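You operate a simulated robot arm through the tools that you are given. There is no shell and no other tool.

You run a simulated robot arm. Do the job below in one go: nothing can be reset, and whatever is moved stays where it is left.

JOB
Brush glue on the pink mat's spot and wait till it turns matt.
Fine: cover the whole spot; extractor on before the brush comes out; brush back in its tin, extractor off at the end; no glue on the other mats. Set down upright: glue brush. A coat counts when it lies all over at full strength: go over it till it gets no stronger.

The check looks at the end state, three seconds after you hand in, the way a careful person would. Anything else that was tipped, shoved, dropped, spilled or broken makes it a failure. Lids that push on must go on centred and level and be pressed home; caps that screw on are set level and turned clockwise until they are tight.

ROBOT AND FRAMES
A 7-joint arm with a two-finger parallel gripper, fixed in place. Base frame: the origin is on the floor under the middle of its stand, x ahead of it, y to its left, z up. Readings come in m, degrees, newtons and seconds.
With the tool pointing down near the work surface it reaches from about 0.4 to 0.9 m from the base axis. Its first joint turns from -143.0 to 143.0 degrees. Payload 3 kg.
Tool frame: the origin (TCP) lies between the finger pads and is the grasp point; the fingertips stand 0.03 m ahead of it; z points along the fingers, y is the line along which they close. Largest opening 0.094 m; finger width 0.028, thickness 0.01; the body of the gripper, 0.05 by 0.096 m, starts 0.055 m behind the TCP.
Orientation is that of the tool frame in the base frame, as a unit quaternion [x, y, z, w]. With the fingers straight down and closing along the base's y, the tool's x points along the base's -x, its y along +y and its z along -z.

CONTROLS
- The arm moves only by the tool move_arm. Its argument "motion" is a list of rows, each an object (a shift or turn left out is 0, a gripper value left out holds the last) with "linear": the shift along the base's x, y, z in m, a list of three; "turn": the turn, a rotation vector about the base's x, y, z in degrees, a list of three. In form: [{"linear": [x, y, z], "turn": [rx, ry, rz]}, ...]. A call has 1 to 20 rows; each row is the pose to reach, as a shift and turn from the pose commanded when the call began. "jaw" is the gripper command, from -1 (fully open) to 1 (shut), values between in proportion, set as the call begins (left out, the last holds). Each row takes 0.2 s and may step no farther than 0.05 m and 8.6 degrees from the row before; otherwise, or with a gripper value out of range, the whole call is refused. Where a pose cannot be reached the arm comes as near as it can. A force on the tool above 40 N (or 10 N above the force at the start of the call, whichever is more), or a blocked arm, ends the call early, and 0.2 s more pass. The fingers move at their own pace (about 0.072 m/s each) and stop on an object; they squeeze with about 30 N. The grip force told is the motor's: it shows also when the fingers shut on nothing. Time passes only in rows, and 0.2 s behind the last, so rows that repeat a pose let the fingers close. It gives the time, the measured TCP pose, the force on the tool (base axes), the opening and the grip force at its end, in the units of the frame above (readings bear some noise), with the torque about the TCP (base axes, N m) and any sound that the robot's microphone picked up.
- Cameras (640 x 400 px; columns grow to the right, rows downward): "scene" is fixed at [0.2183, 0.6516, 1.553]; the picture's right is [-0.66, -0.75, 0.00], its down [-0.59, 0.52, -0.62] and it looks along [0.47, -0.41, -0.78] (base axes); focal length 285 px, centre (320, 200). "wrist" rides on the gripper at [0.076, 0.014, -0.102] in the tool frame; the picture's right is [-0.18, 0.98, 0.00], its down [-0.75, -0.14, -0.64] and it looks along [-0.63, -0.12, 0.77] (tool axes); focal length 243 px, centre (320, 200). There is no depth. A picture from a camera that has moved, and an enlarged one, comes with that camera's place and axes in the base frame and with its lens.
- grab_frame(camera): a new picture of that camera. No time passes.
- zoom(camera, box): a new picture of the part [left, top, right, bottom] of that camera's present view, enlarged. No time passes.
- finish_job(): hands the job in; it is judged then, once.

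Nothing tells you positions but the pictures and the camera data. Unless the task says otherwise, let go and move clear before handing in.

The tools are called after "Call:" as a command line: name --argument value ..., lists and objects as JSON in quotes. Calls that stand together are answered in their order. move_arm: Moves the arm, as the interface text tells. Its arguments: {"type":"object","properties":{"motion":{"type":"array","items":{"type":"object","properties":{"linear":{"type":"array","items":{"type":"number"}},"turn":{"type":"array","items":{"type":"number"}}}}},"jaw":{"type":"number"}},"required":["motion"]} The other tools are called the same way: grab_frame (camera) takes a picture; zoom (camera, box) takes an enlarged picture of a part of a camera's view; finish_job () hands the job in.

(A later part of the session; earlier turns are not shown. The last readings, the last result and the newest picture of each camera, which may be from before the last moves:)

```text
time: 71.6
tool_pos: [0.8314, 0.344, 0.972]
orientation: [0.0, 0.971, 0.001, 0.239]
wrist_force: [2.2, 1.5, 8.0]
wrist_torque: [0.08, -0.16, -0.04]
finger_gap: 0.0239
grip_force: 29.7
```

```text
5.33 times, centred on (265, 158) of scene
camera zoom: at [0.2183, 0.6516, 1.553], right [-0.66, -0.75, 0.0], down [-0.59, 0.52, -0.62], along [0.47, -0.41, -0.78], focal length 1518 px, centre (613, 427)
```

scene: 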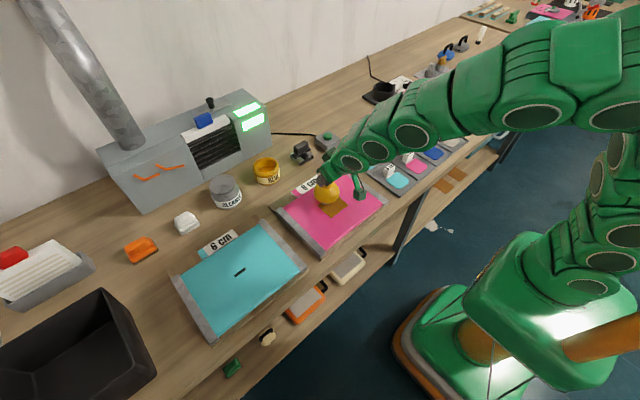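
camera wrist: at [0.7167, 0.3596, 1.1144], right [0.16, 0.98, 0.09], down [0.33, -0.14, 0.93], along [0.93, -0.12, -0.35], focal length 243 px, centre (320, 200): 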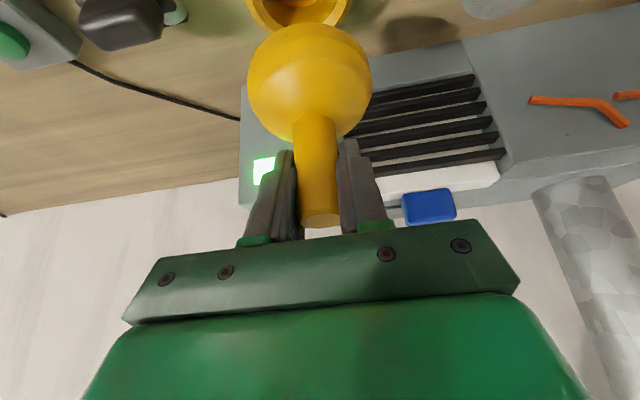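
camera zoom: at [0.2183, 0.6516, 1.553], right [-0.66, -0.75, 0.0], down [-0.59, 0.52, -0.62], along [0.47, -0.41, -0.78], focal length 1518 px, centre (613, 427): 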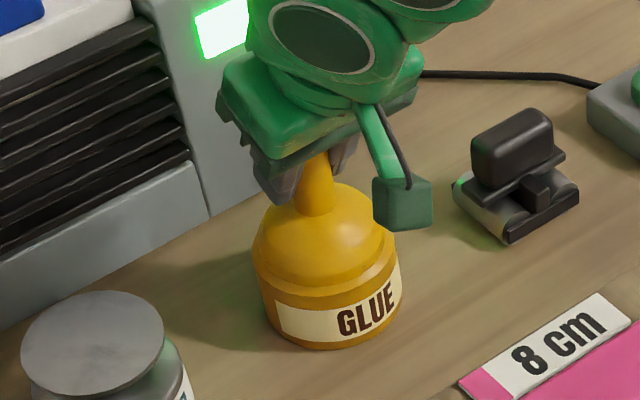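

The cap has met the rim at 8 N and the picture matches the original seated state. I'll press gently to make sure it is home, then release.

Call:
move_arm --motion '[{"linear": [0, 0, -0.0007]}, {"linear": [0, 0, -0.0012]}]' --jaw 1

Call:
zoom --camera "wrist" --box '[200, 0, 440, 250]'

```text
time: 72.2
tool_pos: [0.8317, 0.3443, 0.9721]
orientation: [0.0, 0.971, 0.0, 0.239]
wrist_force: [-2.8, 1.3, 27.3]
wrist_torque: [0.13, 0.6, -0.02]
finger_gap: 0.0238
grip_force: 29.6
```

```text
1.60 times, centred on (320, 125) of wrist
camera zoom: at [0.7183, 0.359, 1.0285], right [0.16, 0.98, 0.09], down [0.37, -0.14, 0.92], along [0.91, -0.12, -0.39], focal length 388 px, centre (320, 320)
```

zoom: 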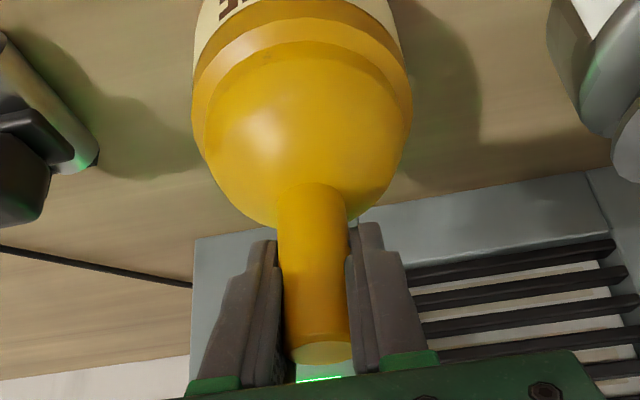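

It is solid at 27 N, so the cap is home. I'll relieve the pressure and open the fingers.

Call:
move_arm --motion '[{"linear": [0, 0, 0.001]}, {"linear": [0, 0, 0.0013]}]' --jaw 1

Call:
move_arm --motion '[{"linear": [0, 0, 0]}, {"linear": [0, 0, 0]}, {"linear": [0, 0, 0]}]' --jaw 0

Call:
grab_frame --camera "wrist"

Call:
zoom --camera "scene" --box '[225, 120, 305, 195]'

```text
time: 72.8
tool_pos: [0.8301, 0.3451, 0.9722]
orientation: [0.0, 0.972, 0.001, 0.237]
wrist_force: [5.2, 2.0, 19.3]
wrist_torque: [0.21, -0.37, -0.03]
finger_gap: 0.024
grip_force: 29.9
```

```text
time: 73.6
tool_pos: [0.8316, 0.3454, 0.9715]
orientation: [0.0, 0.971, -0.001, 0.238]
wrist_force: [-0.7, -0.4, -0.1]
wrist_torque: [0.02, -0.02, -0.01]
finger_gap: 0.0471
grip_force: 0.0
```

```text
taken
camera wrist: at [0.7181, 0.3589, 1.0281], right [0.16, 0.98, 0.08], down [0.37, -0.14, 0.92], along [0.91, -0.12, -0.39], focal length 243 px, centre (320, 200)
```

wrist: 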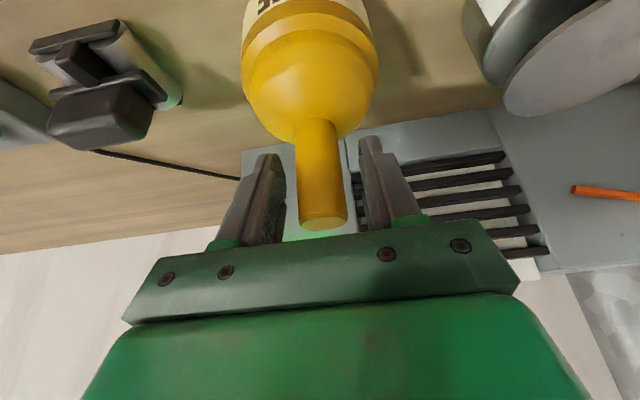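

```text
5.33 times, centred on (265, 158) of scene
camera zoom: at [0.2183, 0.6516, 1.553], right [-0.66, -0.75, 0.0], down [-0.59, 0.52, -0.62], along [0.47, -0.41, -0.78], focal length 1518 px, centre (613, 427)
```

zoom: 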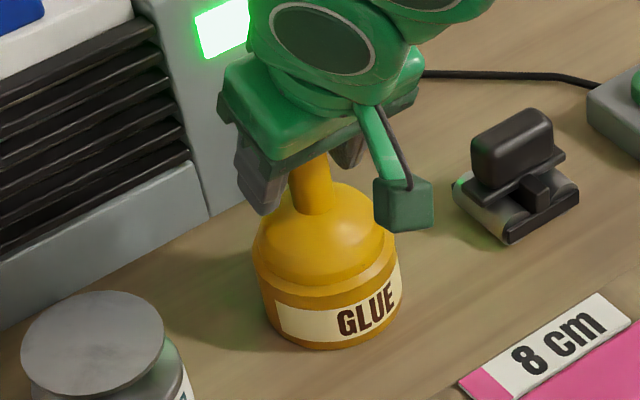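

The brush stands free in its tin. I'll back the fingers out along the tool axis.

Call:
move_arm --motion '[{"linear": [-0.007, 0, 0.0133]}, {"linear": [-0.0139, 0, 0.0266]}, {"linear": [-0.0231, 0, 0.0444]}, {"linear": [-0.0347, 0, 0.0665]}, {"linear": [-0.0508, 0, 0.0976]}, {"linear": [-0.0693, 0, 0.133]}]' --jaw 0

Call:
grab_frame --camera "scene"

Call:
zoom --camera "scene" --box '[225, 120, 305, 195]'

Call:
zoom --camera "scene" --box '[300, 180, 370, 230]'

```text
time: 75.0
tool_pos: [0.7613, 0.3442, 1.1018]
orientation: [0.001, 0.972, -0.001, 0.236]
wrist_force: [-0.5, 0.0, -0.1]
wrist_torque: [0.05, 0.01, -0.03]
finger_gap: 0.0472
grip_force: 0.0
```

```text
taken
```

scene: 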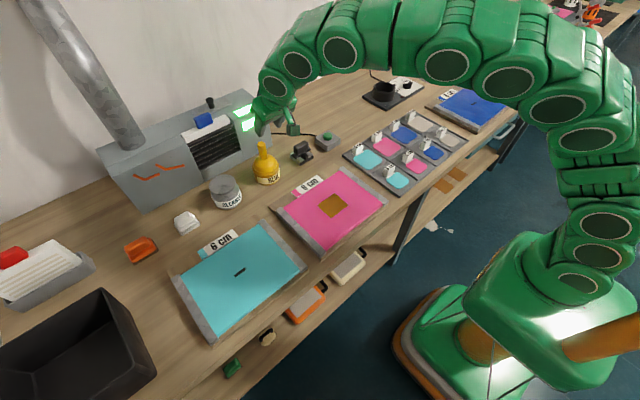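

```text
5.33 times, centred on (265, 158) of scene
camera zoom: at [0.2183, 0.6516, 1.553], right [-0.66, -0.75, 0.0], down [-0.59, 0.52, -0.62], along [0.47, -0.41, -0.78], focal length 1518 px, centre (613, 427)
```

zoom: 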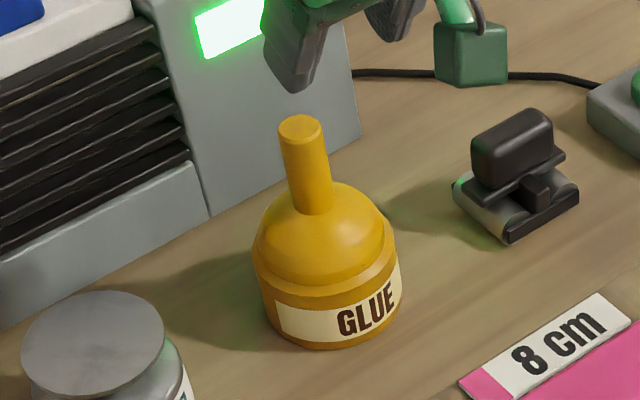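

```text
8.00 times, centred on (335, 205) of scene
camera zoom: at [0.2183, 0.6516, 1.553], right [-0.66, -0.75, 0.0], down [-0.59, 0.52, -0.62], along [0.47, -0.41, -0.78], focal length 2276 px, centre (200, 160)
```

zoom: 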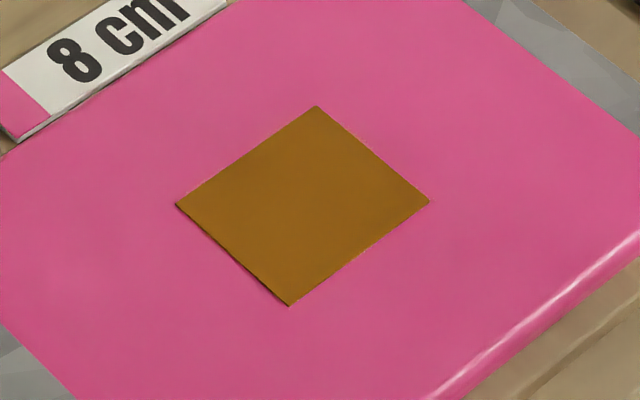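

The brush is upright in its tin just as at the start, and the coat is even. I'll straighten the tool and move back so the wrist camera can watch the coat dry.

Call:
move_arm --motion '[{"linear": [-0.03, -0.005, 0.02], "turn": [0, 4, 0]}, {"linear": [-0.065, -0.015, 0.035], "turn": [0, 8, 0]}, {"linear": [-0.1, -0.028, 0.048], "turn": [0, 12, 0]}, {"linear": [-0.135, -0.04, 0.048], "turn": [0, 16, 0]}, {"linear": [-0.17, -0.05, 0.048], "turn": [0, 20, 0]}, {"linear": [-0.205, -0.06, 0.048], "turn": [0, 24, 0]}, {"linear": [-0.235, -0.068, 0.048], "turn": [0, 27.5, 0]}, {"linear": [-0.26, -0.074, 0.048], "turn": [0, 27.5, 0]}, {"linear": [-0.26, -0.074, 0.048], "turn": [0, 27.5, 0]}]' --jaw 0

Call:
grab_frame --camera "wrist"

Call:
zoom --camera "scene" --box '[300, 180, 370, 230]'

```text
time: 77.0
tool_pos: [0.5003, 0.2711, 1.1544]
orientation: [-0.001, 1.0, -0.001, -0.001]
wrist_force: [-0.5, 0.5, 0.0]
wrist_torque: [0.02, 0.01, -0.02]
finger_gap: 0.0472
grip_force: 0.0
```

```text
taken
camera wrist: at [0.426, 0.2859, 1.2576], right [0.18, 0.98, 0.0], down [0.75, -0.14, 0.64], along [0.63, -0.12, -0.77], focal length 243 px, centre (320, 200)
```

wrist: 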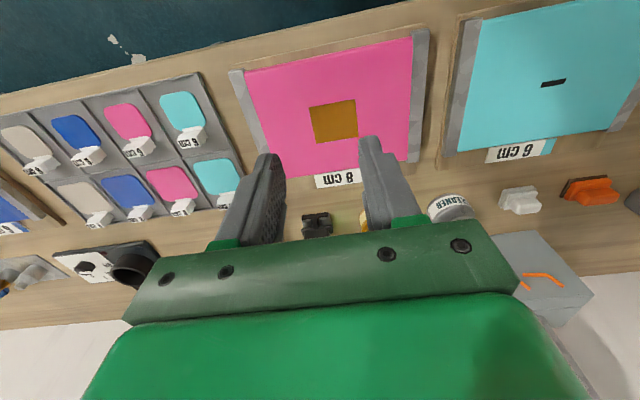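

```text
8.00 times, centred on (335, 205) of scene
camera zoom: at [0.2183, 0.6516, 1.553], right [-0.66, -0.75, 0.0], down [-0.59, 0.52, -0.62], along [0.47, -0.41, -0.78], focal length 2276 px, centre (200, 160)
```

zoom: 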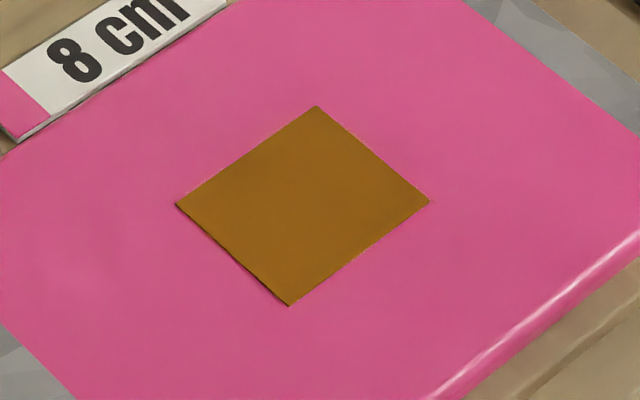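

I'll take a close baseline picture of the coat now, then wait.

Call:
zoom --camera "wrist" --box '[280, 80, 390, 150]'

Call:
move_arm --motion '[{"linear": [0, 0, 0]}, {"linear": [0, 0, 0]}, {"linear": [0, 0, 0]}, {"linear": [0, 0, 0]}, {"linear": [0, 0, 0]}, {"linear": [0, 0, 0]}, {"linear": [0, 0, 0]}, {"linear": [0, 0, 0]}, {"linear": [0, 0, 0]}, {"linear": [0, 0, 0]}, {"linear": [0, 0, 0]}, {"linear": [0, 0, 0]}, {"linear": [0, 0, 0]}, {"linear": [0, 0, 0]}, {"linear": [0, 0, 0]}, {"linear": [0, 0, 0]}, {"linear": [0, 0, 0]}, {"linear": [0, 0, 0]}, {"linear": [0, 0, 0]}, {"linear": [0, 0, 0]}]' --jaw 0

Call:
move_arm --motion '[{"linear": [0, 0, 0]}, {"linear": [0, 0, 0]}, {"linear": [0, 0, 0]}, {"linear": [0, 0, 0]}, {"linear": [0, 0, 0]}, {"linear": [0, 0, 0]}, {"linear": [0, 0, 0]}, {"linear": [0, 0, 0]}, {"linear": [0, 0, 0]}, {"linear": [0, 0, 0]}, {"linear": [0, 0, 0]}, {"linear": [0, 0, 0]}, {"linear": [0, 0, 0]}, {"linear": [0, 0, 0]}, {"linear": [0, 0, 0]}, {"linear": [0, 0, 0]}, {"linear": [0, 0, 0]}, {"linear": [0, 0, 0]}, {"linear": [0, 0, 0]}, {"linear": [0, 0, 0]}]' --jaw 0

Call:
zoom --camera "wrist" --box '[280, 80, 390, 150]'

Call:
zoom --camera "scene" --box '[300, 180, 370, 230]'

```text
5.71 times, centred on (335, 115) of wrist
camera zoom: at [0.426, 0.2859, 1.2576], right [0.18, 0.98, 0.0], down [0.75, -0.14, 0.64], along [0.63, -0.12, -0.77], focal length 1386 px, centre (234, 686)
```

zoom: 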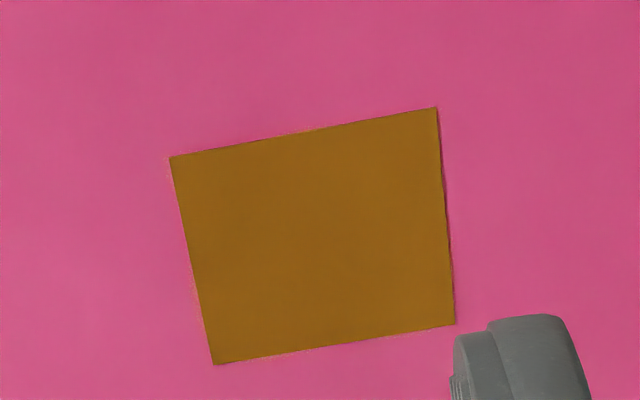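

```text
time: 81.2
tool_pos: [0.5006, 0.2715, 1.1542]
orientation: [0.0, 1.0, 0.0, 0.0]
wrist_force: [0.3, 0.4, 0.4]
wrist_torque: [-0.01, -0.01, 0.0]
finger_gap: 0.0469
grip_force: 0.0
```

```text
time: 85.4
tool_pos: [0.5008, 0.2698, 1.1549]
orientation: [0.0, 1.0, 0.001, -0.001]
wrist_force: [0.6, 0.2, -0.9]
wrist_torque: [-0.03, 0.0, 0.01]
finger_gap: 0.0469
grip_force: 0.1
```

```text
5.71 times, centred on (335, 115) of wrist
camera zoom: at [0.4263, 0.286, 1.2576], right [0.18, 0.98, 0.0], down [0.75, -0.14, 0.64], along [0.63, -0.12, -0.77], focal length 1386 px, centre (234, 686)
```

zoom: 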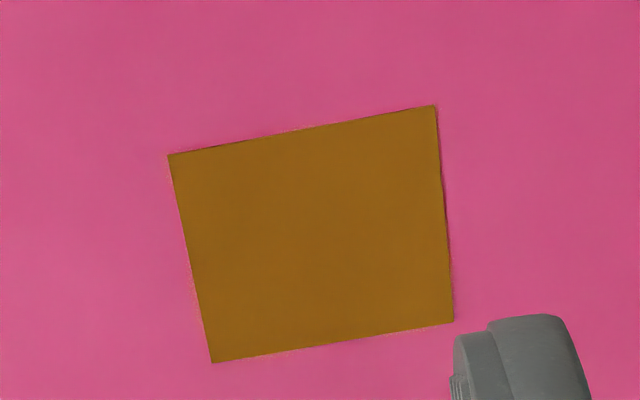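

```text
8.00 times, centred on (335, 205) of scene
camera zoom: at [0.2183, 0.6516, 1.553], right [-0.66, -0.75, 0.0], down [-0.59, 0.52, -0.62], along [0.47, -0.41, -0.78], focal length 2276 px, centre (200, 160)
```

zoom: 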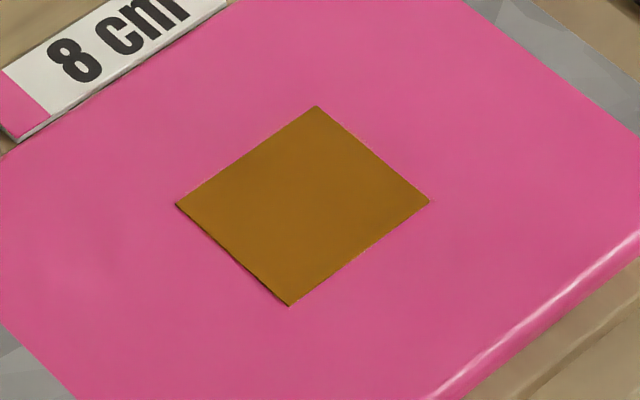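

There is no visible change yet. I'll keep waiting and compare at intervals.

Call:
move_arm --motion '[{"linear": [0, 0, 0]}, {"linear": [0, 0, 0]}, {"linear": [0, 0, 0]}, {"linear": [0, 0, 0]}, {"linear": [0, 0, 0]}, {"linear": [0, 0, 0]}, {"linear": [0, 0, 0]}, {"linear": [0, 0, 0]}, {"linear": [0, 0, 0]}, {"linear": [0, 0, 0]}, {"linear": [0, 0, 0]}, {"linear": [0, 0, 0]}, {"linear": [0, 0, 0]}, {"linear": [0, 0, 0]}, {"linear": [0, 0, 0]}, {"linear": [0, 0, 0]}, {"linear": [0, 0, 0]}, {"linear": [0, 0, 0]}, {"linear": [0, 0, 0]}, {"linear": [0, 0, 0]}]' --jaw 0

Call:
move_arm --motion '[{"linear": [0, 0, 0]}, {"linear": [0, 0, 0]}, {"linear": [0, 0, 0]}, {"linear": [0, 0, 0]}, {"linear": [0, 0, 0]}, {"linear": [0, 0, 0]}, {"linear": [0, 0, 0]}, {"linear": [0, 0, 0]}, {"linear": [0, 0, 0]}, {"linear": [0, 0, 0]}, {"linear": [0, 0, 0]}, {"linear": [0, 0, 0]}, {"linear": [0, 0, 0]}, {"linear": [0, 0, 0]}, {"linear": [0, 0, 0]}, {"linear": [0, 0, 0]}, {"linear": [0, 0, 0]}, {"linear": [0, 0, 0]}, {"linear": [0, 0, 0]}, {"linear": [0, 0, 0]}]' --jaw 0

Call:
move_arm --motion '[{"linear": [0, 0, 0]}, {"linear": [0, 0, 0]}, {"linear": [0, 0, 0]}, {"linear": [0, 0, 0]}, {"linear": [0, 0, 0]}, {"linear": [0, 0, 0]}, {"linear": [0, 0, 0]}, {"linear": [0, 0, 0]}, {"linear": [0, 0, 0]}, {"linear": [0, 0, 0]}, {"linear": [0, 0, 0]}, {"linear": [0, 0, 0]}, {"linear": [0, 0, 0]}, {"linear": [0, 0, 0]}, {"linear": [0, 0, 0]}, {"linear": [0, 0, 0]}, {"linear": [0, 0, 0]}, {"linear": [0, 0, 0]}, {"linear": [0, 0, 0]}, {"linear": [0, 0, 0]}]' --jaw 0

Call:
zoom --camera "wrist" --box '[280, 80, 390, 150]'

Call:
zoom --camera "scene" --box '[300, 180, 370, 230]'

```text
time: 89.6
tool_pos: [0.5006, 0.2723, 1.1549]
orientation: [-0.001, 1.0, -0.001, 0.0]
wrist_force: [0.2, 0.4, -0.4]
wrist_torque: [-0.02, 0.02, 0.01]
finger_gap: 0.047
grip_force: 0.0
```

```text
time: 93.8
tool_pos: [0.5016, 0.2724, 1.1539]
orientation: [0.0, 1.0, -0.001, 0.0]
wrist_force: [0.3, -0.5, 0.3]
wrist_torque: [0.0, 0.02, -0.01]
finger_gap: 0.0469
grip_force: 0.1
```

```text
time: 98.0
tool_pos: [0.5009, 0.2719, 1.1541]
orientation: [0.0, 1.0, -0.001, 0.0]
wrist_force: [0.0, -0.4, -0.6]
wrist_torque: [0.03, 0.01, -0.04]
finger_gap: 0.0472
grip_force: 0.2
```

```text
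5.71 times, centred on (335, 115) of wrist
camera zoom: at [0.4263, 0.286, 1.2576], right [0.18, 0.98, 0.0], down [0.75, -0.14, 0.64], along [0.63, -0.12, -0.77], focal length 1386 px, centre (234, 686)
```

zoom: 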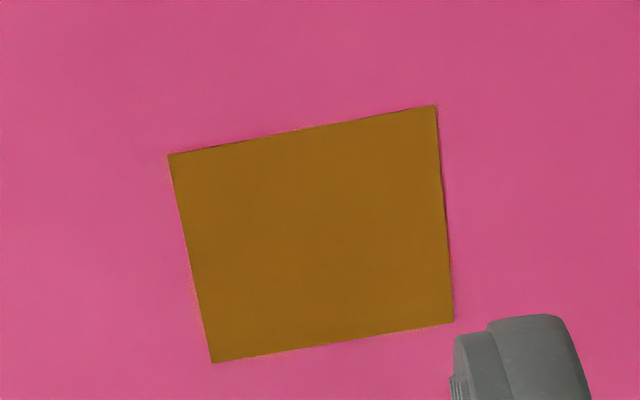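

```text
8.00 times, centred on (335, 205) of scene
camera zoom: at [0.2183, 0.6516, 1.553], right [-0.66, -0.75, 0.0], down [-0.59, 0.52, -0.62], along [0.47, -0.41, -0.78], focal length 2276 px, centre (200, 160)
```

zoom: 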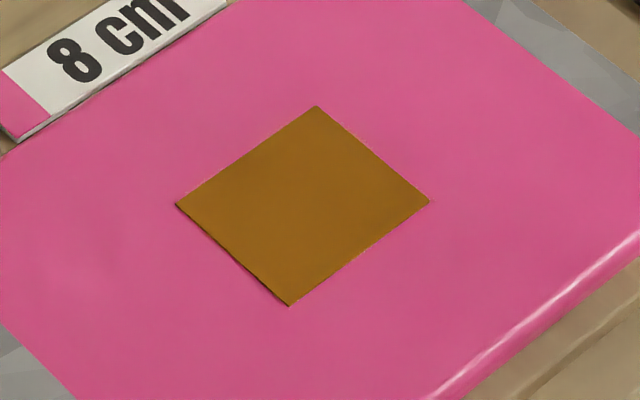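

Still unchanged 33 s after the last stroke, and I can't tell from these angles whether it is glossy. I'll swing the wrist camera to the side where the light would mirror off the coat to judge the gloss, which also uses up drying time.

Call:
move_arm --motion '[{"linear": [0.012, 0.008, -0.005], "turn": [0, 0, -8]}, {"linear": [0.024, 0.016, -0.01], "turn": [0, 0, -16]}, {"linear": [0.036, 0.025, -0.015], "turn": [0, 0, -24]}, {"linear": [0.048, 0.033, -0.02], "turn": [0, 0, -32]}, {"linear": [0.06, 0.041, -0.025], "turn": [0, 0, -40]}, {"linear": [0.072, 0.05, -0.03], "turn": [0, 0, -48]}, {"linear": [0.085, 0.058, -0.035], "turn": [0, 0, -56]}, {"linear": [0.097, 0.066, -0.04], "turn": [0, 0, -64]}, {"linear": [0.109, 0.075, -0.045], "turn": [0, 0, -72]}, {"linear": [0.121, 0.083, -0.05], "turn": [0, 0, -80]}, {"linear": [0.133, 0.091, -0.055], "turn": [0, 0, -88]}, {"linear": [0.145, 0.1, -0.06], "turn": [0, 0, -96]}, {"linear": [0.157, 0.108, -0.065], "turn": [0, 0, -104]}, {"linear": [0.17, 0.116, -0.07], "turn": [0, 0, -112]}, {"linear": [0.182, 0.125, -0.075], "turn": [0, 0, -120]}, {"linear": [0.182, 0.125, -0.075], "turn": [0, 0, -120]}]' --jaw 0

Call:
grab_frame --camera "wrist"

Call:
grab_frame --camera "scene"

```text
time: 101.4
tool_pos: [0.6848, 0.395, 1.078]
orientation: [0.866, 0.5, -0.001, 0.0]
wrist_force: [0.0, 0.1, -0.2]
wrist_torque: [0.0, -0.02, -0.01]
finger_gap: 0.0471
grip_force: 0.1
```

```text
taken
camera wrist: at [0.7368, 0.4546, 1.1815], right [0.76, -0.65, 0.0], down [-0.5, -0.58, 0.64], along [-0.42, -0.49, -0.77], focal length 243 px, centre (320, 200)
```

wrist: 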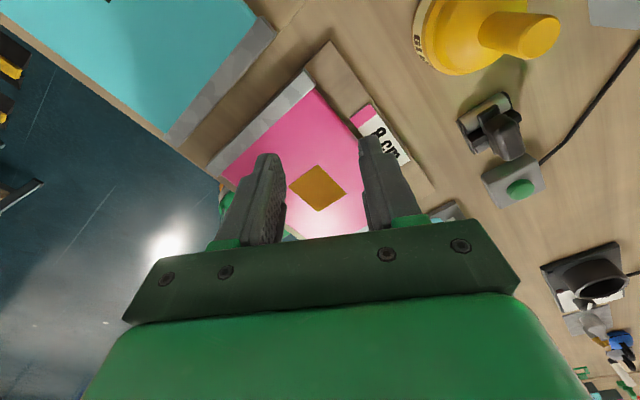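

```text
taken
```

scene: 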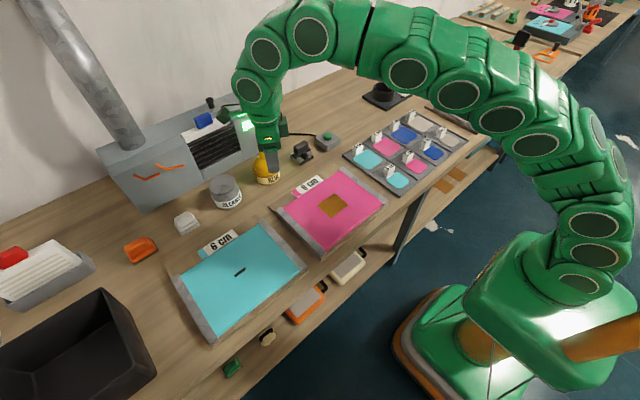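

From here the light's reflection shows on the mat next to the coat. I'll zoom in.

Call:
zoom --camera "wrist" --box '[270, 140, 380, 245]'

```text
3.81 times, centred on (325, 192) of wrist
camera zoom: at [0.7368, 0.4546, 1.1815], right [0.76, -0.65, 0.0], down [-0.5, -0.58, 0.64], along [-0.42, -0.49, -0.77], focal length 924 px, centre (301, 229)
```

zoom: 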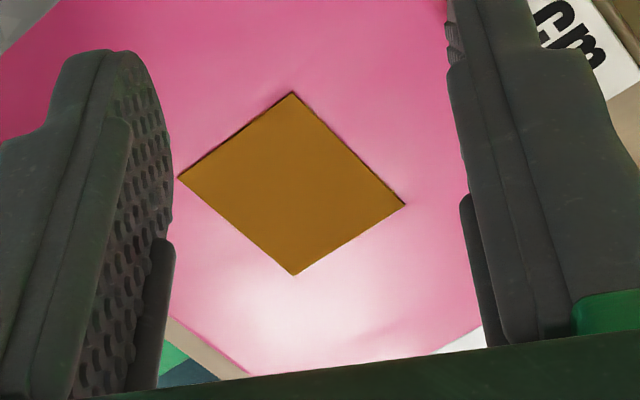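

The surrounding mat shows sheen but the coat shows almost none, which suggests it is matt. I'll shift the camera so the mirror point falls on the coat itself to be sure.

Call:
move_arm --motion '[{"linear": [0.009, 0.017, -0.016]}, {"linear": [0.018, 0.035, -0.033]}, {"linear": [0.018, 0.035, -0.033]}]' --jaw 0

Call:
grab_frame --camera "wrist"

Call:
zoom --camera "wrist" --box '[270, 140, 380, 245]'

```text
time: 102.2
tool_pos: [0.7016, 0.4314, 1.0444]
orientation: [0.866, 0.5, 0.0, 0.0]
wrist_force: [-0.2, -0.3, 0.0]
wrist_torque: [0.03, -0.01, -0.03]
finger_gap: 0.0472
grip_force: 0.0
```

```text
taken
camera wrist: at [0.7544, 0.4903, 1.1481], right [0.76, -0.65, 0.0], down [-0.5, -0.58, 0.64], along [-0.42, -0.49, -0.77], focal length 243 px, centre (320, 200)
```

wrist: 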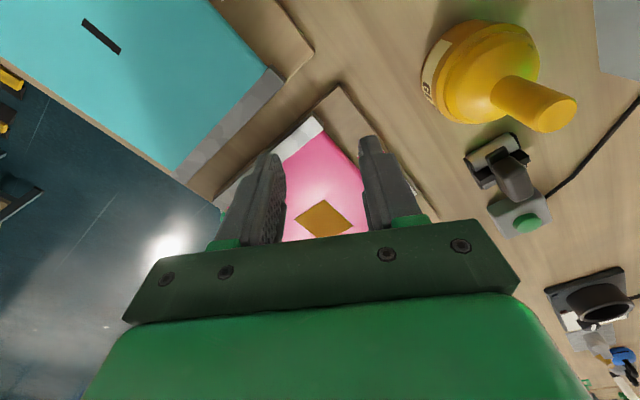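

```text
3.81 times, centred on (325, 192) of wrist
camera zoom: at [0.7544, 0.4903, 1.1481], right [0.76, -0.65, 0.0], down [-0.5, -0.58, 0.64], along [-0.42, -0.49, -0.77], focal length 924 px, centre (301, 229)
```

zoom: 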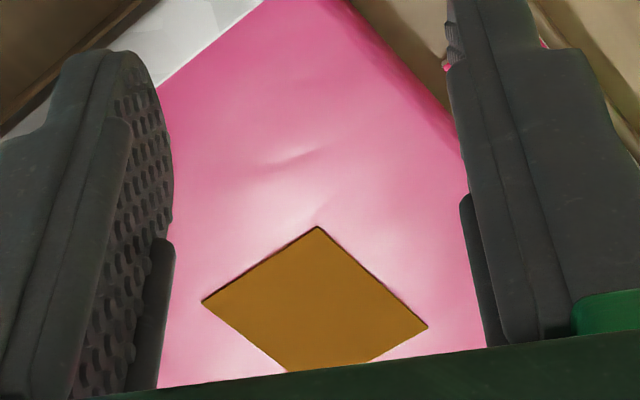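

The mat shines right up to the coat's edge while the coat reflects nothing, so it is matt. For safety I'll wait longer with the extractor running and check for any further change.

Call:
move_arm --motion '[{"linear": [0, 0, 0]}, {"linear": [0, 0, 0]}, {"linear": [0, 0, 0]}, {"linear": [0, 0, 0]}, {"linear": [0, 0, 0]}, {"linear": [0, 0, 0]}, {"linear": [0, 0, 0]}, {"linear": [0, 0, 0]}, {"linear": [0, 0, 0]}, {"linear": [0, 0, 0]}, {"linear": [0, 0, 0]}, {"linear": [0, 0, 0]}, {"linear": [0, 0, 0]}, {"linear": [0, 0, 0]}, {"linear": [0, 0, 0]}, {"linear": [0, 0, 0]}, {"linear": [0, 0, 0]}, {"linear": [0, 0, 0]}, {"linear": [0, 0, 0]}, {"linear": [0, 0, 0]}]' --jaw 0

Call:
move_arm --motion '[{"linear": [0, 0, 0]}, {"linear": [0, 0, 0]}, {"linear": [0, 0, 0]}, {"linear": [0, 0, 0]}, {"linear": [0, 0, 0]}, {"linear": [0, 0, 0]}, {"linear": [0, 0, 0]}, {"linear": [0, 0, 0]}, {"linear": [0, 0, 0]}, {"linear": [0, 0, 0]}, {"linear": [0, 0, 0]}, {"linear": [0, 0, 0]}, {"linear": [0, 0, 0]}, {"linear": [0, 0, 0]}, {"linear": [0, 0, 0]}, {"linear": [0, 0, 0]}, {"linear": [0, 0, 0]}, {"linear": [0, 0, 0]}, {"linear": [0, 0, 0]}, {"linear": [0, 0, 0]}]' --jaw 0

Call:
move_arm --motion '[{"linear": [0, 0, 0]}, {"linear": [0, 0, 0]}, {"linear": [0, 0, 0]}, {"linear": [0, 0, 0]}, {"linear": [0, 0, 0]}, {"linear": [0, 0, 0]}, {"linear": [0, 0, 0]}, {"linear": [0, 0, 0]}, {"linear": [0, 0, 0]}, {"linear": [0, 0, 0]}, {"linear": [0, 0, 0]}, {"linear": [0, 0, 0]}, {"linear": [0, 0, 0]}, {"linear": [0, 0, 0]}, {"linear": [0, 0, 0]}, {"linear": [0, 0, 0]}, {"linear": [0, 0, 0]}, {"linear": [0, 0, 0]}, {"linear": [0, 0, 0]}, {"linear": [0, 0, 0]}]' --jaw 0

Call:
move_arm --motion '[{"linear": [0, 0, 0]}, {"linear": [0, 0, 0]}, {"linear": [0, 0, 0]}, {"linear": [0, 0, 0]}, {"linear": [0, 0, 0]}, {"linear": [0, 0, 0]}, {"linear": [0, 0, 0]}, {"linear": [0, 0, 0]}, {"linear": [0, 0, 0]}, {"linear": [0, 0, 0]}, {"linear": [0, 0, 0]}, {"linear": [0, 0, 0]}, {"linear": [0, 0, 0]}, {"linear": [0, 0, 0]}, {"linear": [0, 0, 0]}, {"linear": [0, 0, 0]}, {"linear": [0, 0, 0]}, {"linear": [0, 0, 0]}, {"linear": [0, 0, 0]}, {"linear": [0, 0, 0]}]' --jaw 0

Call:
move_arm --motion '[{"linear": [0, 0, 0]}, {"linear": [0, 0, 0]}, {"linear": [0, 0, 0]}, {"linear": [0, 0, 0]}, {"linear": [0, 0, 0]}, {"linear": [0, 0, 0]}, {"linear": [0, 0, 0]}, {"linear": [0, 0, 0]}, {"linear": [0, 0, 0]}, {"linear": [0, 0, 0]}, {"linear": [0, 0, 0]}, {"linear": [0, 0, 0]}, {"linear": [0, 0, 0]}, {"linear": [0, 0, 0]}, {"linear": [0, 0, 0]}, {"linear": [0, 0, 0]}, {"linear": [0, 0, 0]}, {"linear": [0, 0, 0]}, {"linear": [0, 0, 0]}, {"linear": [0, 0, 0]}]' --jaw 0

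Call:
zoom --camera "wrist" --box '[270, 140, 380, 245]'

Call:
zoom --camera "scene" --box '[300, 180, 370, 230]'

```text
time: 106.4
tool_pos: [0.7017, 0.4313, 1.046]
orientation: [0.866, 0.501, 0.001, 0.0]
wrist_force: [0.9, 0.5, 0.0]
wrist_torque: [0.03, 0.01, 0.0]
finger_gap: 0.047
grip_force: 0.0
```

```text
time: 110.6
tool_pos: [0.701, 0.4312, 1.0457]
orientation: [0.866, 0.5, 0.0, 0.0]
wrist_force: [0.0, 0.3, -0.1]
wrist_torque: [-0.01, 0.03, 0.02]
finger_gap: 0.0471
grip_force: 0.1
```

```text
time: 114.8
tool_pos: [0.7016, 0.4302, 1.0456]
orientation: [0.866, 0.5, 0.0, 0.0]
wrist_force: [-0.2, 0.4, -0.2]
wrist_torque: [-0.02, 0.01, 0.0]
finger_gap: 0.047
grip_force: 0.1
```

```text
time: 119.0
tool_pos: [0.7018, 0.4315, 1.0455]
orientation: [0.866, 0.5, 0.0, 0.0]
wrist_force: [-0.7, -1.1, 1.1]
wrist_torque: [-0.02, 0.03, 0.0]
finger_gap: 0.0468
grip_force: 0.0
```

```text
time: 123.2
tool_pos: [0.702, 0.4315, 1.0444]
orientation: [0.866, 0.5, 0.001, 0.0]
wrist_force: [-0.4, 0.1, -0.5]
wrist_torque: [0.01, -0.05, -0.03]
finger_gap: 0.0472
grip_force: 0.0
```

```text
3.81 times, centred on (325, 192) of wrist
camera zoom: at [0.7543, 0.4902, 1.1486], right [0.76, -0.65, 0.0], down [-0.5, -0.58, 0.64], along [-0.42, -0.49, -0.77], focal length 924 px, centre (301, 229)
```

zoom: 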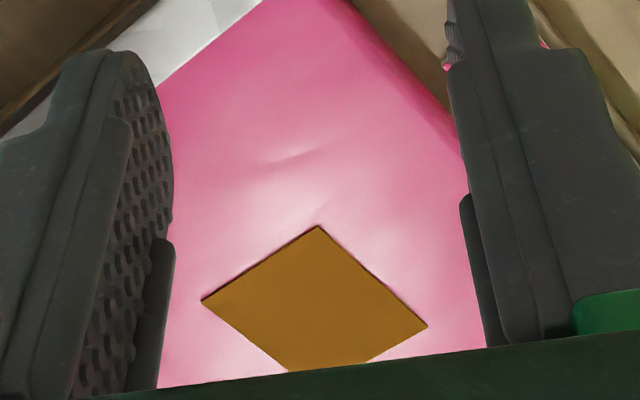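

```text
8.00 times, centred on (335, 205) of scene
camera zoom: at [0.2183, 0.6516, 1.553], right [-0.66, -0.75, 0.0], down [-0.59, 0.52, -0.62], along [0.47, -0.41, -0.78], focal length 2276 px, centre (200, 160)
```

zoom: 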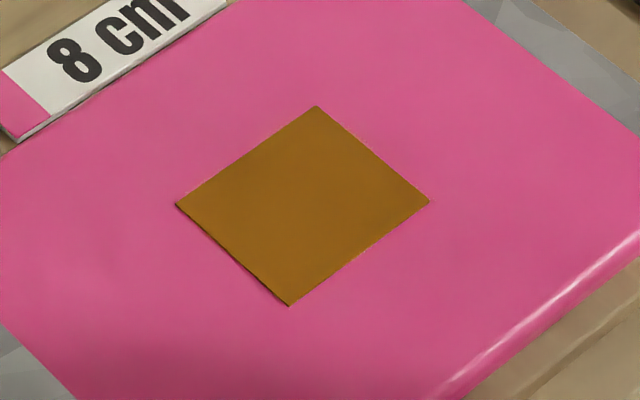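

There is no change a minute after the last stroke; the coat is even, matt and sharp-edged. I'll turn the tool back and move near the extractor button, then wait somewhat longer before switching it off.

Call:
move_arm --motion '[{"linear": [0, -0.01, 0.02], "turn": [0, 0, 8]}, {"linear": [0, -0.03, 0.04], "turn": [0, 0, 16]}, {"linear": [0, -0.053, 0.06], "turn": [0, 0, 24]}, {"linear": [0, -0.076, 0.06], "turn": [0, 0, 32]}, {"linear": [0, -0.099, 0.06], "turn": [0, 0, 40]}, {"linear": [0, -0.122, 0.06], "turn": [0, 0, 48]}, {"linear": [0, -0.145, 0.06], "turn": [0, 0, 56]}, {"linear": [0, -0.168, 0.06], "turn": [0, 0, 64]}, {"linear": [0, -0.191, 0.06], "turn": [0, 0, 72]}, {"linear": [0, -0.214, 0.06], "turn": [0, 0, 80]}, {"linear": [0, -0.237, 0.06], "turn": [0, 0, 88]}, {"linear": [0, -0.26, 0.06], "turn": [0, 0, 96]}, {"linear": [0, -0.283, 0.06], "turn": [0, 0, 104]}, {"linear": [0, -0.306, 0.06], "turn": [0, 0, 112]}, {"linear": [0, -0.33, 0.06], "turn": [0, 0, 120]}, {"linear": [0, -0.33, 0.06], "turn": [0, 0, 120]}]' --jaw 1

Call:
move_arm --motion '[{"linear": [0, 0, 0]}, {"linear": [0, 0, 0]}, {"linear": [0, 0, 0]}, {"linear": [0, 0, 0]}, {"linear": [0, 0, 0]}, {"linear": [0, 0, 0]}, {"linear": [0, 0, 0]}, {"linear": [0, 0, 0]}, {"linear": [0, 0, 0]}, {"linear": [0, 0, 0]}, {"linear": [0, 0, 0]}, {"linear": [0, 0, 0]}, {"linear": [0, 0, 0]}, {"linear": [0, 0, 0]}, {"linear": [0, 0, 0]}, {"linear": [0, 0, 0]}, {"linear": [0, 0, 0]}, {"linear": [0, 0, 0]}, {"linear": [0, 0, 0]}, {"linear": [0, 0, 0]}]' --jaw 1

Call:
move_arm --motion '[{"linear": [0, 0, 0]}, {"linear": [0, 0, 0]}, {"linear": [0, 0, 0]}, {"linear": [0, 0, 0]}, {"linear": [0, 0, 0]}, {"linear": [0, 0, 0]}, {"linear": [0, 0, 0]}, {"linear": [0, 0, 0]}, {"linear": [0, 0, 0]}, {"linear": [0, 0, 0]}, {"linear": [0, 0, 0]}, {"linear": [0, 0, 0]}, {"linear": [0, 0, 0]}, {"linear": [0, 0, 0]}, {"linear": [0, 0, 0]}, {"linear": [0, 0, 0]}, {"linear": [0, 0, 0]}, {"linear": [0, 0, 0]}, {"linear": [0, 0, 0]}, {"linear": [0, 0, 0]}]' --jaw 1

Call:
move_arm --motion '[{"linear": [0, 0, 0]}, {"linear": [0, 0, 0]}, {"linear": [0, 0, 0]}, {"linear": [0, 0, 0]}, {"linear": [0, 0, 0]}, {"linear": [0, 0, 0]}, {"linear": [0, 0, 0]}, {"linear": [0, 0, 0]}, {"linear": [0, 0, 0]}, {"linear": [0, 0, 0]}, {"linear": [0, 0, 0]}, {"linear": [0, 0, 0]}, {"linear": [0, 0, 0]}, {"linear": [0, 0, 0]}, {"linear": [0, 0, 0]}, {"linear": [0, 0, 0]}, {"linear": [0, 0, 0]}, {"linear": [0, 0, 0]}, {"linear": [0, 0, 0]}, {"linear": [0, 0, 0]}]' --jaw 1

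Call:
move_arm --motion '[{"linear": [0, 0, 0]}, {"linear": [0, 0, 0]}, {"linear": [0, 0, 0]}, {"linear": [0, 0, 0]}, {"linear": [0, 0, 0]}, {"linear": [0, 0, 0]}, {"linear": [0, 0, 0]}, {"linear": [0, 0, 0]}, {"linear": [0, 0, 0]}, {"linear": [0, 0, 0]}, {"linear": [0, 0, 0]}, {"linear": [0, 0, 0]}, {"linear": [0, 0, 0]}, {"linear": [0, 0, 0]}, {"linear": [0, 0, 0]}, {"linear": [0, 0, 0]}, {"linear": [0, 0, 0]}, {"linear": [0, 0, 0]}, {"linear": [0, 0, 0]}, {"linear": [0, 0, 0]}]' --jaw 1

Call:
grab_frame --camera "scene"

Call:
zoom --camera "scene" --box '[300, 180, 370, 230]'

Call:
grab_frame --camera "wrist"

```text
time: 126.6
tool_pos: [0.7026, 0.1003, 1.1048]
orientation: [0.0, 1.0, 0.0, -0.001]
wrist_force: [-0.4, -1.3, 0.6]
wrist_torque: [-0.02, 0.02, -0.01]
finger_gap: 0.0
grip_force: 30.4
```

```text
time: 130.8
tool_pos: [0.703, 0.1011, 1.1051]
orientation: [0.0, 1.0, 0.0, -0.001]
wrist_force: [0.3, 0.2, -0.3]
wrist_torque: [-0.02, -0.04, 0.04]
finger_gap: 0.0002
grip_force: 30.4
```

```text
time: 135.0
tool_pos: [0.7039, 0.1009, 1.1052]
orientation: [0.0, 1.0, -0.001, -0.001]
wrist_force: [-0.7, -0.3, -0.7]
wrist_torque: [-0.01, 0.04, 0.01]
finger_gap: 0.0
grip_force: 29.6
```

```text
time: 139.2
tool_pos: [0.7028, 0.1003, 1.105]
orientation: [0.0, 1.0, -0.001, 0.0]
wrist_force: [0.4, 0.0, 0.0]
wrist_torque: [0.0, 0.0, -0.01]
finger_gap: 0.0003
grip_force: 29.6
```

```text
time: 143.4
tool_pos: [0.703, 0.1017, 1.1051]
orientation: [0.0, 1.0, 0.0, -0.001]
wrist_force: [0.4, -0.3, 0.6]
wrist_torque: [0.01, 0.02, -0.02]
finger_gap: 0.0003
grip_force: 30.1
```

```text
taken
```

scene: 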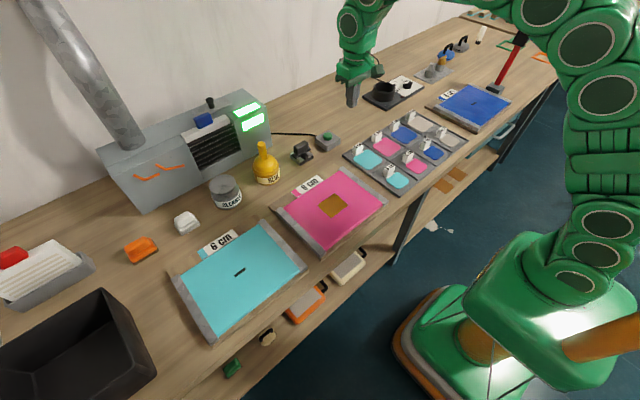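

```text
8.00 times, centred on (335, 205) of scene
camera zoom: at [0.2183, 0.6516, 1.553], right [-0.66, -0.75, 0.0], down [-0.59, 0.52, -0.62], along [0.47, -0.41, -0.78], focal length 2276 px, centre (200, 160)
```

zoom: 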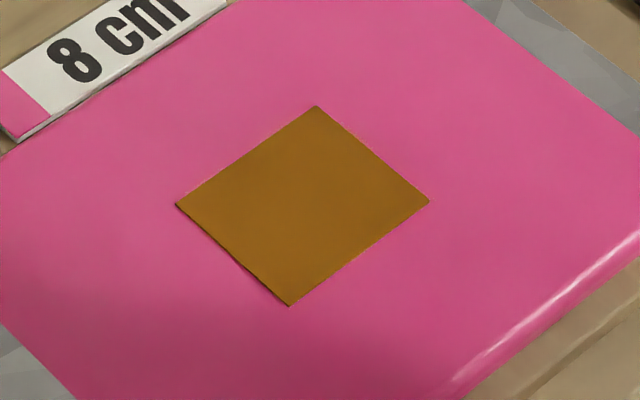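

```text
taken
camera wrist: at [0.6286, 0.1156, 1.2081], right [0.18, 0.98, 0.0], down [0.75, -0.14, 0.64], along [0.63, -0.12, -0.77], focal length 243 px, centre (320, 200)
```

wrist: 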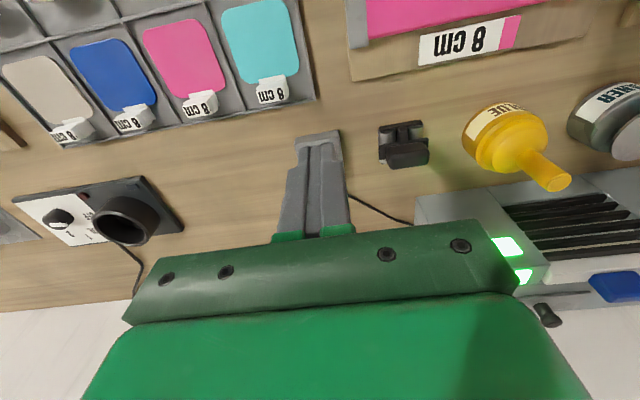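

It is still the same, 79 s after the last stroke. I'll allow one more long wait as a margin before switching the extractor off.

Call:
move_arm --motion '[{"linear": [0, 0, 0]}, {"linear": [0, 0, 0]}, {"linear": [0, 0, 0]}, {"linear": [0, 0, 0]}, {"linear": [0, 0, 0]}, {"linear": [0, 0, 0]}, {"linear": [0, 0, 0]}, {"linear": [0, 0, 0]}, {"linear": [0, 0, 0]}, {"linear": [0, 0, 0]}, {"linear": [0, 0, 0]}, {"linear": [0, 0, 0]}, {"linear": [0, 0, 0]}, {"linear": [0, 0, 0]}, {"linear": [0, 0, 0]}, {"linear": [0, 0, 0]}, {"linear": [0, 0, 0]}, {"linear": [0, 0, 0]}, {"linear": [0, 0, 0]}, {"linear": [0, 0, 0]}]' --jaw 1

Call:
move_arm --motion '[{"linear": [0, 0, 0]}, {"linear": [0, 0, 0]}, {"linear": [0, 0, 0]}, {"linear": [0, 0, 0]}, {"linear": [0, 0, 0]}, {"linear": [0, 0, 0]}, {"linear": [0, 0, 0]}, {"linear": [0, 0, 0]}, {"linear": [0, 0, 0]}, {"linear": [0, 0, 0]}, {"linear": [0, 0, 0]}, {"linear": [0, 0, 0]}, {"linear": [0, 0, 0]}, {"linear": [0, 0, 0]}, {"linear": [0, 0, 0]}, {"linear": [0, 0, 0]}, {"linear": [0, 0, 0]}, {"linear": [0, 0, 0]}, {"linear": [0, 0, 0]}, {"linear": [0, 0, 0]}]' --jaw 1

Call:
move_arm --motion '[{"linear": [0, 0, 0]}, {"linear": [0, 0, 0]}, {"linear": [0, 0, 0]}, {"linear": [0, 0, 0]}, {"linear": [0, 0, 0]}, {"linear": [0, 0, 0]}, {"linear": [0, 0, 0]}, {"linear": [0, 0, 0]}, {"linear": [0, 0, 0]}, {"linear": [0, 0, 0]}, {"linear": [0, 0, 0]}, {"linear": [0, 0, 0]}, {"linear": [0, 0, 0]}, {"linear": [0, 0, 0]}, {"linear": [0, 0, 0]}, {"linear": [0, 0, 0]}, {"linear": [0, 0, 0]}, {"linear": [0, 0, 0]}, {"linear": [0, 0, 0]}, {"linear": [0, 0, 0]}]' --jaw 1

Call:
move_arm --motion '[{"linear": [0, 0, 0]}, {"linear": [0, 0, 0]}, {"linear": [0, 0, 0]}, {"linear": [0, 0, 0]}, {"linear": [0, 0, 0]}, {"linear": [0, 0, 0]}, {"linear": [0, 0, 0]}, {"linear": [0, 0, 0]}, {"linear": [0, 0, 0]}, {"linear": [0, 0, 0]}, {"linear": [0, 0, 0]}, {"linear": [0, 0, 0]}, {"linear": [0, 0, 0]}, {"linear": [0, 0, 0]}, {"linear": [0, 0, 0]}, {"linear": [0, 0, 0]}, {"linear": [0, 0, 0]}, {"linear": [0, 0, 0]}, {"linear": [0, 0, 0]}, {"linear": [0, 0, 0]}]' --jaw 1

Call:
move_arm --motion '[{"linear": [0, 0, 0]}, {"linear": [0, 0, 0]}, {"linear": [0, 0, 0]}, {"linear": [0, 0, 0]}, {"linear": [0, 0, 0]}, {"linear": [0, 0, 0]}, {"linear": [0, 0, 0]}, {"linear": [0, 0, 0]}, {"linear": [0, 0, 0]}, {"linear": [0, 0, 0]}, {"linear": [0, 0, 0]}, {"linear": [0, 0, 0]}, {"linear": [0, 0, 0]}, {"linear": [0, 0, 0]}, {"linear": [0, 0, 0]}, {"linear": [0, 0, 0]}, {"linear": [0, 0, 0]}, {"linear": [0, 0, 0]}, {"linear": [0, 0, 0]}, {"linear": [0, 0, 0]}]' --jaw 1

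Call:
move_arm --motion '[{"linear": [0, 0, 0]}, {"linear": [0, 0, 0]}, {"linear": [0, 0, 0]}, {"linear": [0, 0, 0]}, {"linear": [0, 0, 0]}, {"linear": [0, 0, 0]}, {"linear": [0, 0, 0]}, {"linear": [0, 0, 0]}, {"linear": [0, 0, 0]}, {"linear": [0, 0, 0]}, {"linear": [0, 0, 0]}, {"linear": [0, 0, 0]}, {"linear": [0, 0, 0]}, {"linear": [0, 0, 0]}, {"linear": [0, 0, 0]}, {"linear": [0, 0, 0]}, {"linear": [0, 0, 0]}, {"linear": [0, 0, 0]}, {"linear": [0, 0, 0]}, {"linear": [0, 0, 0]}]' --jaw 1

Call:
move_arm --motion '[{"linear": [0, 0, 0]}, {"linear": [0, 0, 0]}, {"linear": [0, 0, 0]}, {"linear": [0, 0, 0]}, {"linear": [0, 0, 0]}, {"linear": [0, 0, 0]}, {"linear": [0, 0, 0]}, {"linear": [0, 0, 0]}, {"linear": [0, 0, 0]}, {"linear": [0, 0, 0]}, {"linear": [0, 0, 0]}, {"linear": [0, 0, 0]}, {"linear": [0, 0, 0]}, {"linear": [0, 0, 0]}, {"linear": [0, 0, 0]}, {"linear": [0, 0, 0]}, {"linear": [0, 0, 0]}, {"linear": [0, 0, 0]}, {"linear": [0, 0, 0]}, {"linear": [0, 0, 0]}]' --jaw 1

Call:
move_arm --motion '[{"linear": [0, 0, 0]}, {"linear": [0, 0, 0]}, {"linear": [0, 0, 0]}, {"linear": [0, 0, 0]}, {"linear": [0, 0, 0]}, {"linear": [0, 0, 0]}, {"linear": [0, 0, 0]}, {"linear": [0, 0, 0]}, {"linear": [0, 0, 0]}, {"linear": [0, 0, 0]}, {"linear": [0, 0, 0]}, {"linear": [0, 0, 0]}, {"linear": [0, 0, 0]}, {"linear": [0, 0, 0]}, {"linear": [0, 0, 0]}, {"linear": [0, 0, 0]}, {"linear": [0, 0, 0]}, {"linear": [0, 0, 0]}, {"linear": [0, 0, 0]}, {"linear": [0, 0, 0]}]' --jaw 1

Call:
zoom --camera "scene" --box '[300, 180, 370, 230]'

Call:
zoom --camera "scene" --box '[90, 80, 410, 270]'

```text
time: 147.6
tool_pos: [0.7028, 0.1023, 1.105]
orientation: [0.0, 1.0, 0.0, 0.0]
wrist_force: [0.5, -0.6, 0.1]
wrist_torque: [0.01, -0.02, 0.02]
finger_gap: 0.0001
grip_force: 30.0
```

```text
time: 151.8
tool_pos: [0.7029, 0.1014, 1.104]
orientation: [0.0, 1.0, 0.0, 0.0]
wrist_force: [-0.5, 0.2, -0.1]
wrist_torque: [0.0, 0.02, 0.0]
finger_gap: 0.0
grip_force: 30.3
```

```text
time: 156.0
tool_pos: [0.7035, 0.1011, 1.1054]
orientation: [0.0, 1.0, 0.001, 0.0]
wrist_force: [0.1, 0.8, 0.4]
wrist_torque: [0.02, 0.01, 0.01]
finger_gap: 0.0001
grip_force: 30.4
```

```text
time: 160.2
tool_pos: [0.7019, 0.1025, 1.1055]
orientation: [0.0, 1.0, 0.0, 0.0]
wrist_force: [0.7, -0.7, 0.2]
wrist_torque: [0.04, 0.04, -0.01]
finger_gap: 0.0001
grip_force: 30.0
```

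```text
time: 164.4
tool_pos: [0.7034, 0.1008, 1.1043]
orientation: [0.0, 1.0, 0.0, 0.0]
wrist_force: [0.8, -0.6, 0.3]
wrist_torque: [0.02, 0.02, 0.03]
finger_gap: 0.0002
grip_force: 30.0
```

```text
time: 168.6
tool_pos: [0.7032, 0.0998, 1.1053]
orientation: [0.0, 1.0, 0.0, 0.001]
wrist_force: [-0.2, -0.3, -0.8]
wrist_torque: [0.02, -0.04, -0.02]
finger_gap: 0.0
grip_force: 29.6
```

```text
time: 172.8
tool_pos: [0.7038, 0.101, 1.1048]
orientation: [0.0, 1.0, -0.001, 0.0]
wrist_force: [0.1, -0.6, 0.4]
wrist_torque: [0.01, 0.01, 0.01]
finger_gap: 0.0
grip_force: 29.7
```

```text
time: 177.0
tool_pos: [0.7023, 0.1005, 1.1054]
orientation: [0.0, 1.0, -0.001, 0.0]
wrist_force: [-0.5, 0.6, 0.3]
wrist_torque: [0.02, -0.02, 0.02]
finger_gap: 0.0
grip_force: 29.8
```

```text
8.00 times, centred on (335, 205) of scene
camera zoom: at [0.2183, 0.6516, 1.553], right [-0.66, -0.75, 0.0], down [-0.59, 0.52, -0.62], along [0.47, -0.41, -0.78], focal length 2276 px, centre (200, 160)
```

zoom: 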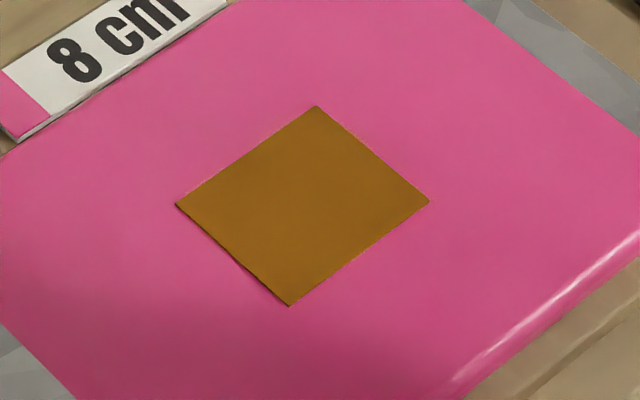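

```text
2.00 times, centred on (250, 175) of scene
camera zoom: at [0.2183, 0.6516, 1.553], right [-0.66, -0.75, 0.0], down [-0.59, 0.52, -0.62], along [0.47, -0.41, -0.78], focal length 569 px, centre (460, 250)
```

zoom: 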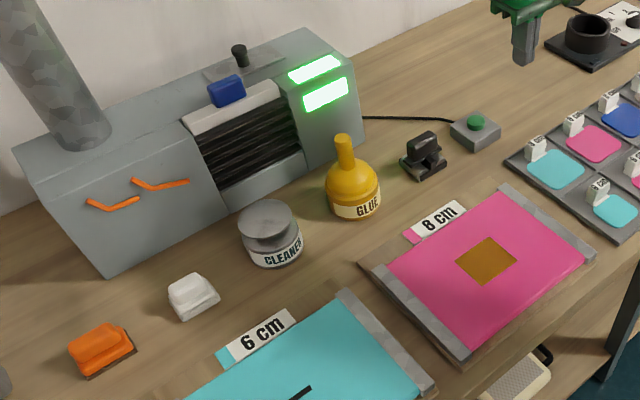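

The coat is unchanged after nearly two minutes, so it is fully matt. Now I'll go back over the green button with the fingers shut to switch the extractor off.

Call:
move_arm --motion '[{"linear": [0.035, -0.006, -0.03]}, {"linear": [0.07, -0.012, -0.06]}, {"linear": [0.1, -0.017, -0.09]}, {"linear": [0.116, -0.0195, -0.125]}, {"linear": [0.116, -0.0195, -0.155]}, {"linear": [0.116, -0.0195, -0.155]}]' --jaw 1

Call:
grab_frame --camera "wrist"

Call:
zoom --camera "scene" --box '[260, 80, 400, 180]'

```text
time: 178.4
tool_pos: [0.8177, 0.0792, 0.9501]
orientation: [0.0, 1.0, 0.0, 0.001]
wrist_force: [-0.4, 0.1, 0.0]
wrist_torque: [0.01, -0.05, 0.0]
finger_gap: 0.0
grip_force: 30.6
```

```text
taken
camera wrist: at [0.7437, 0.0947, 1.0534], right [0.18, 0.98, 0.0], down [0.75, -0.14, 0.64], along [0.63, -0.12, -0.77], focal length 243 px, centre (320, 200)
```

wrist: 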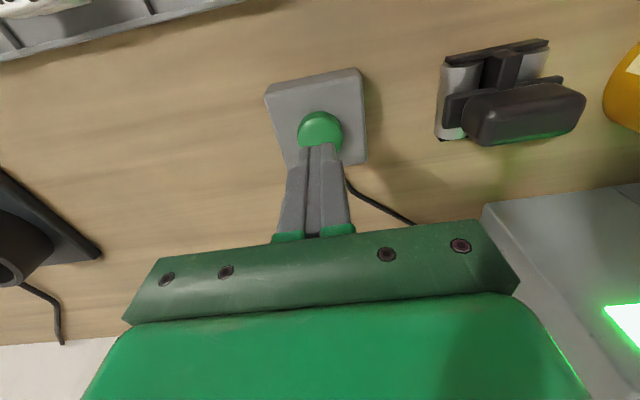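

```text
4.00 times, centred on (330, 130) of scene
camera zoom: at [0.2183, 0.6516, 1.553], right [-0.66, -0.75, 0.0], down [-0.59, 0.52, -0.62], along [0.47, -0.41, -0.78], focal length 1138 px, centre (280, 480)
```

zoom: 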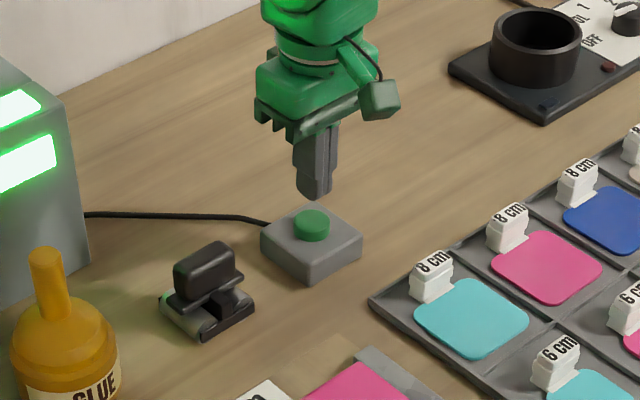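

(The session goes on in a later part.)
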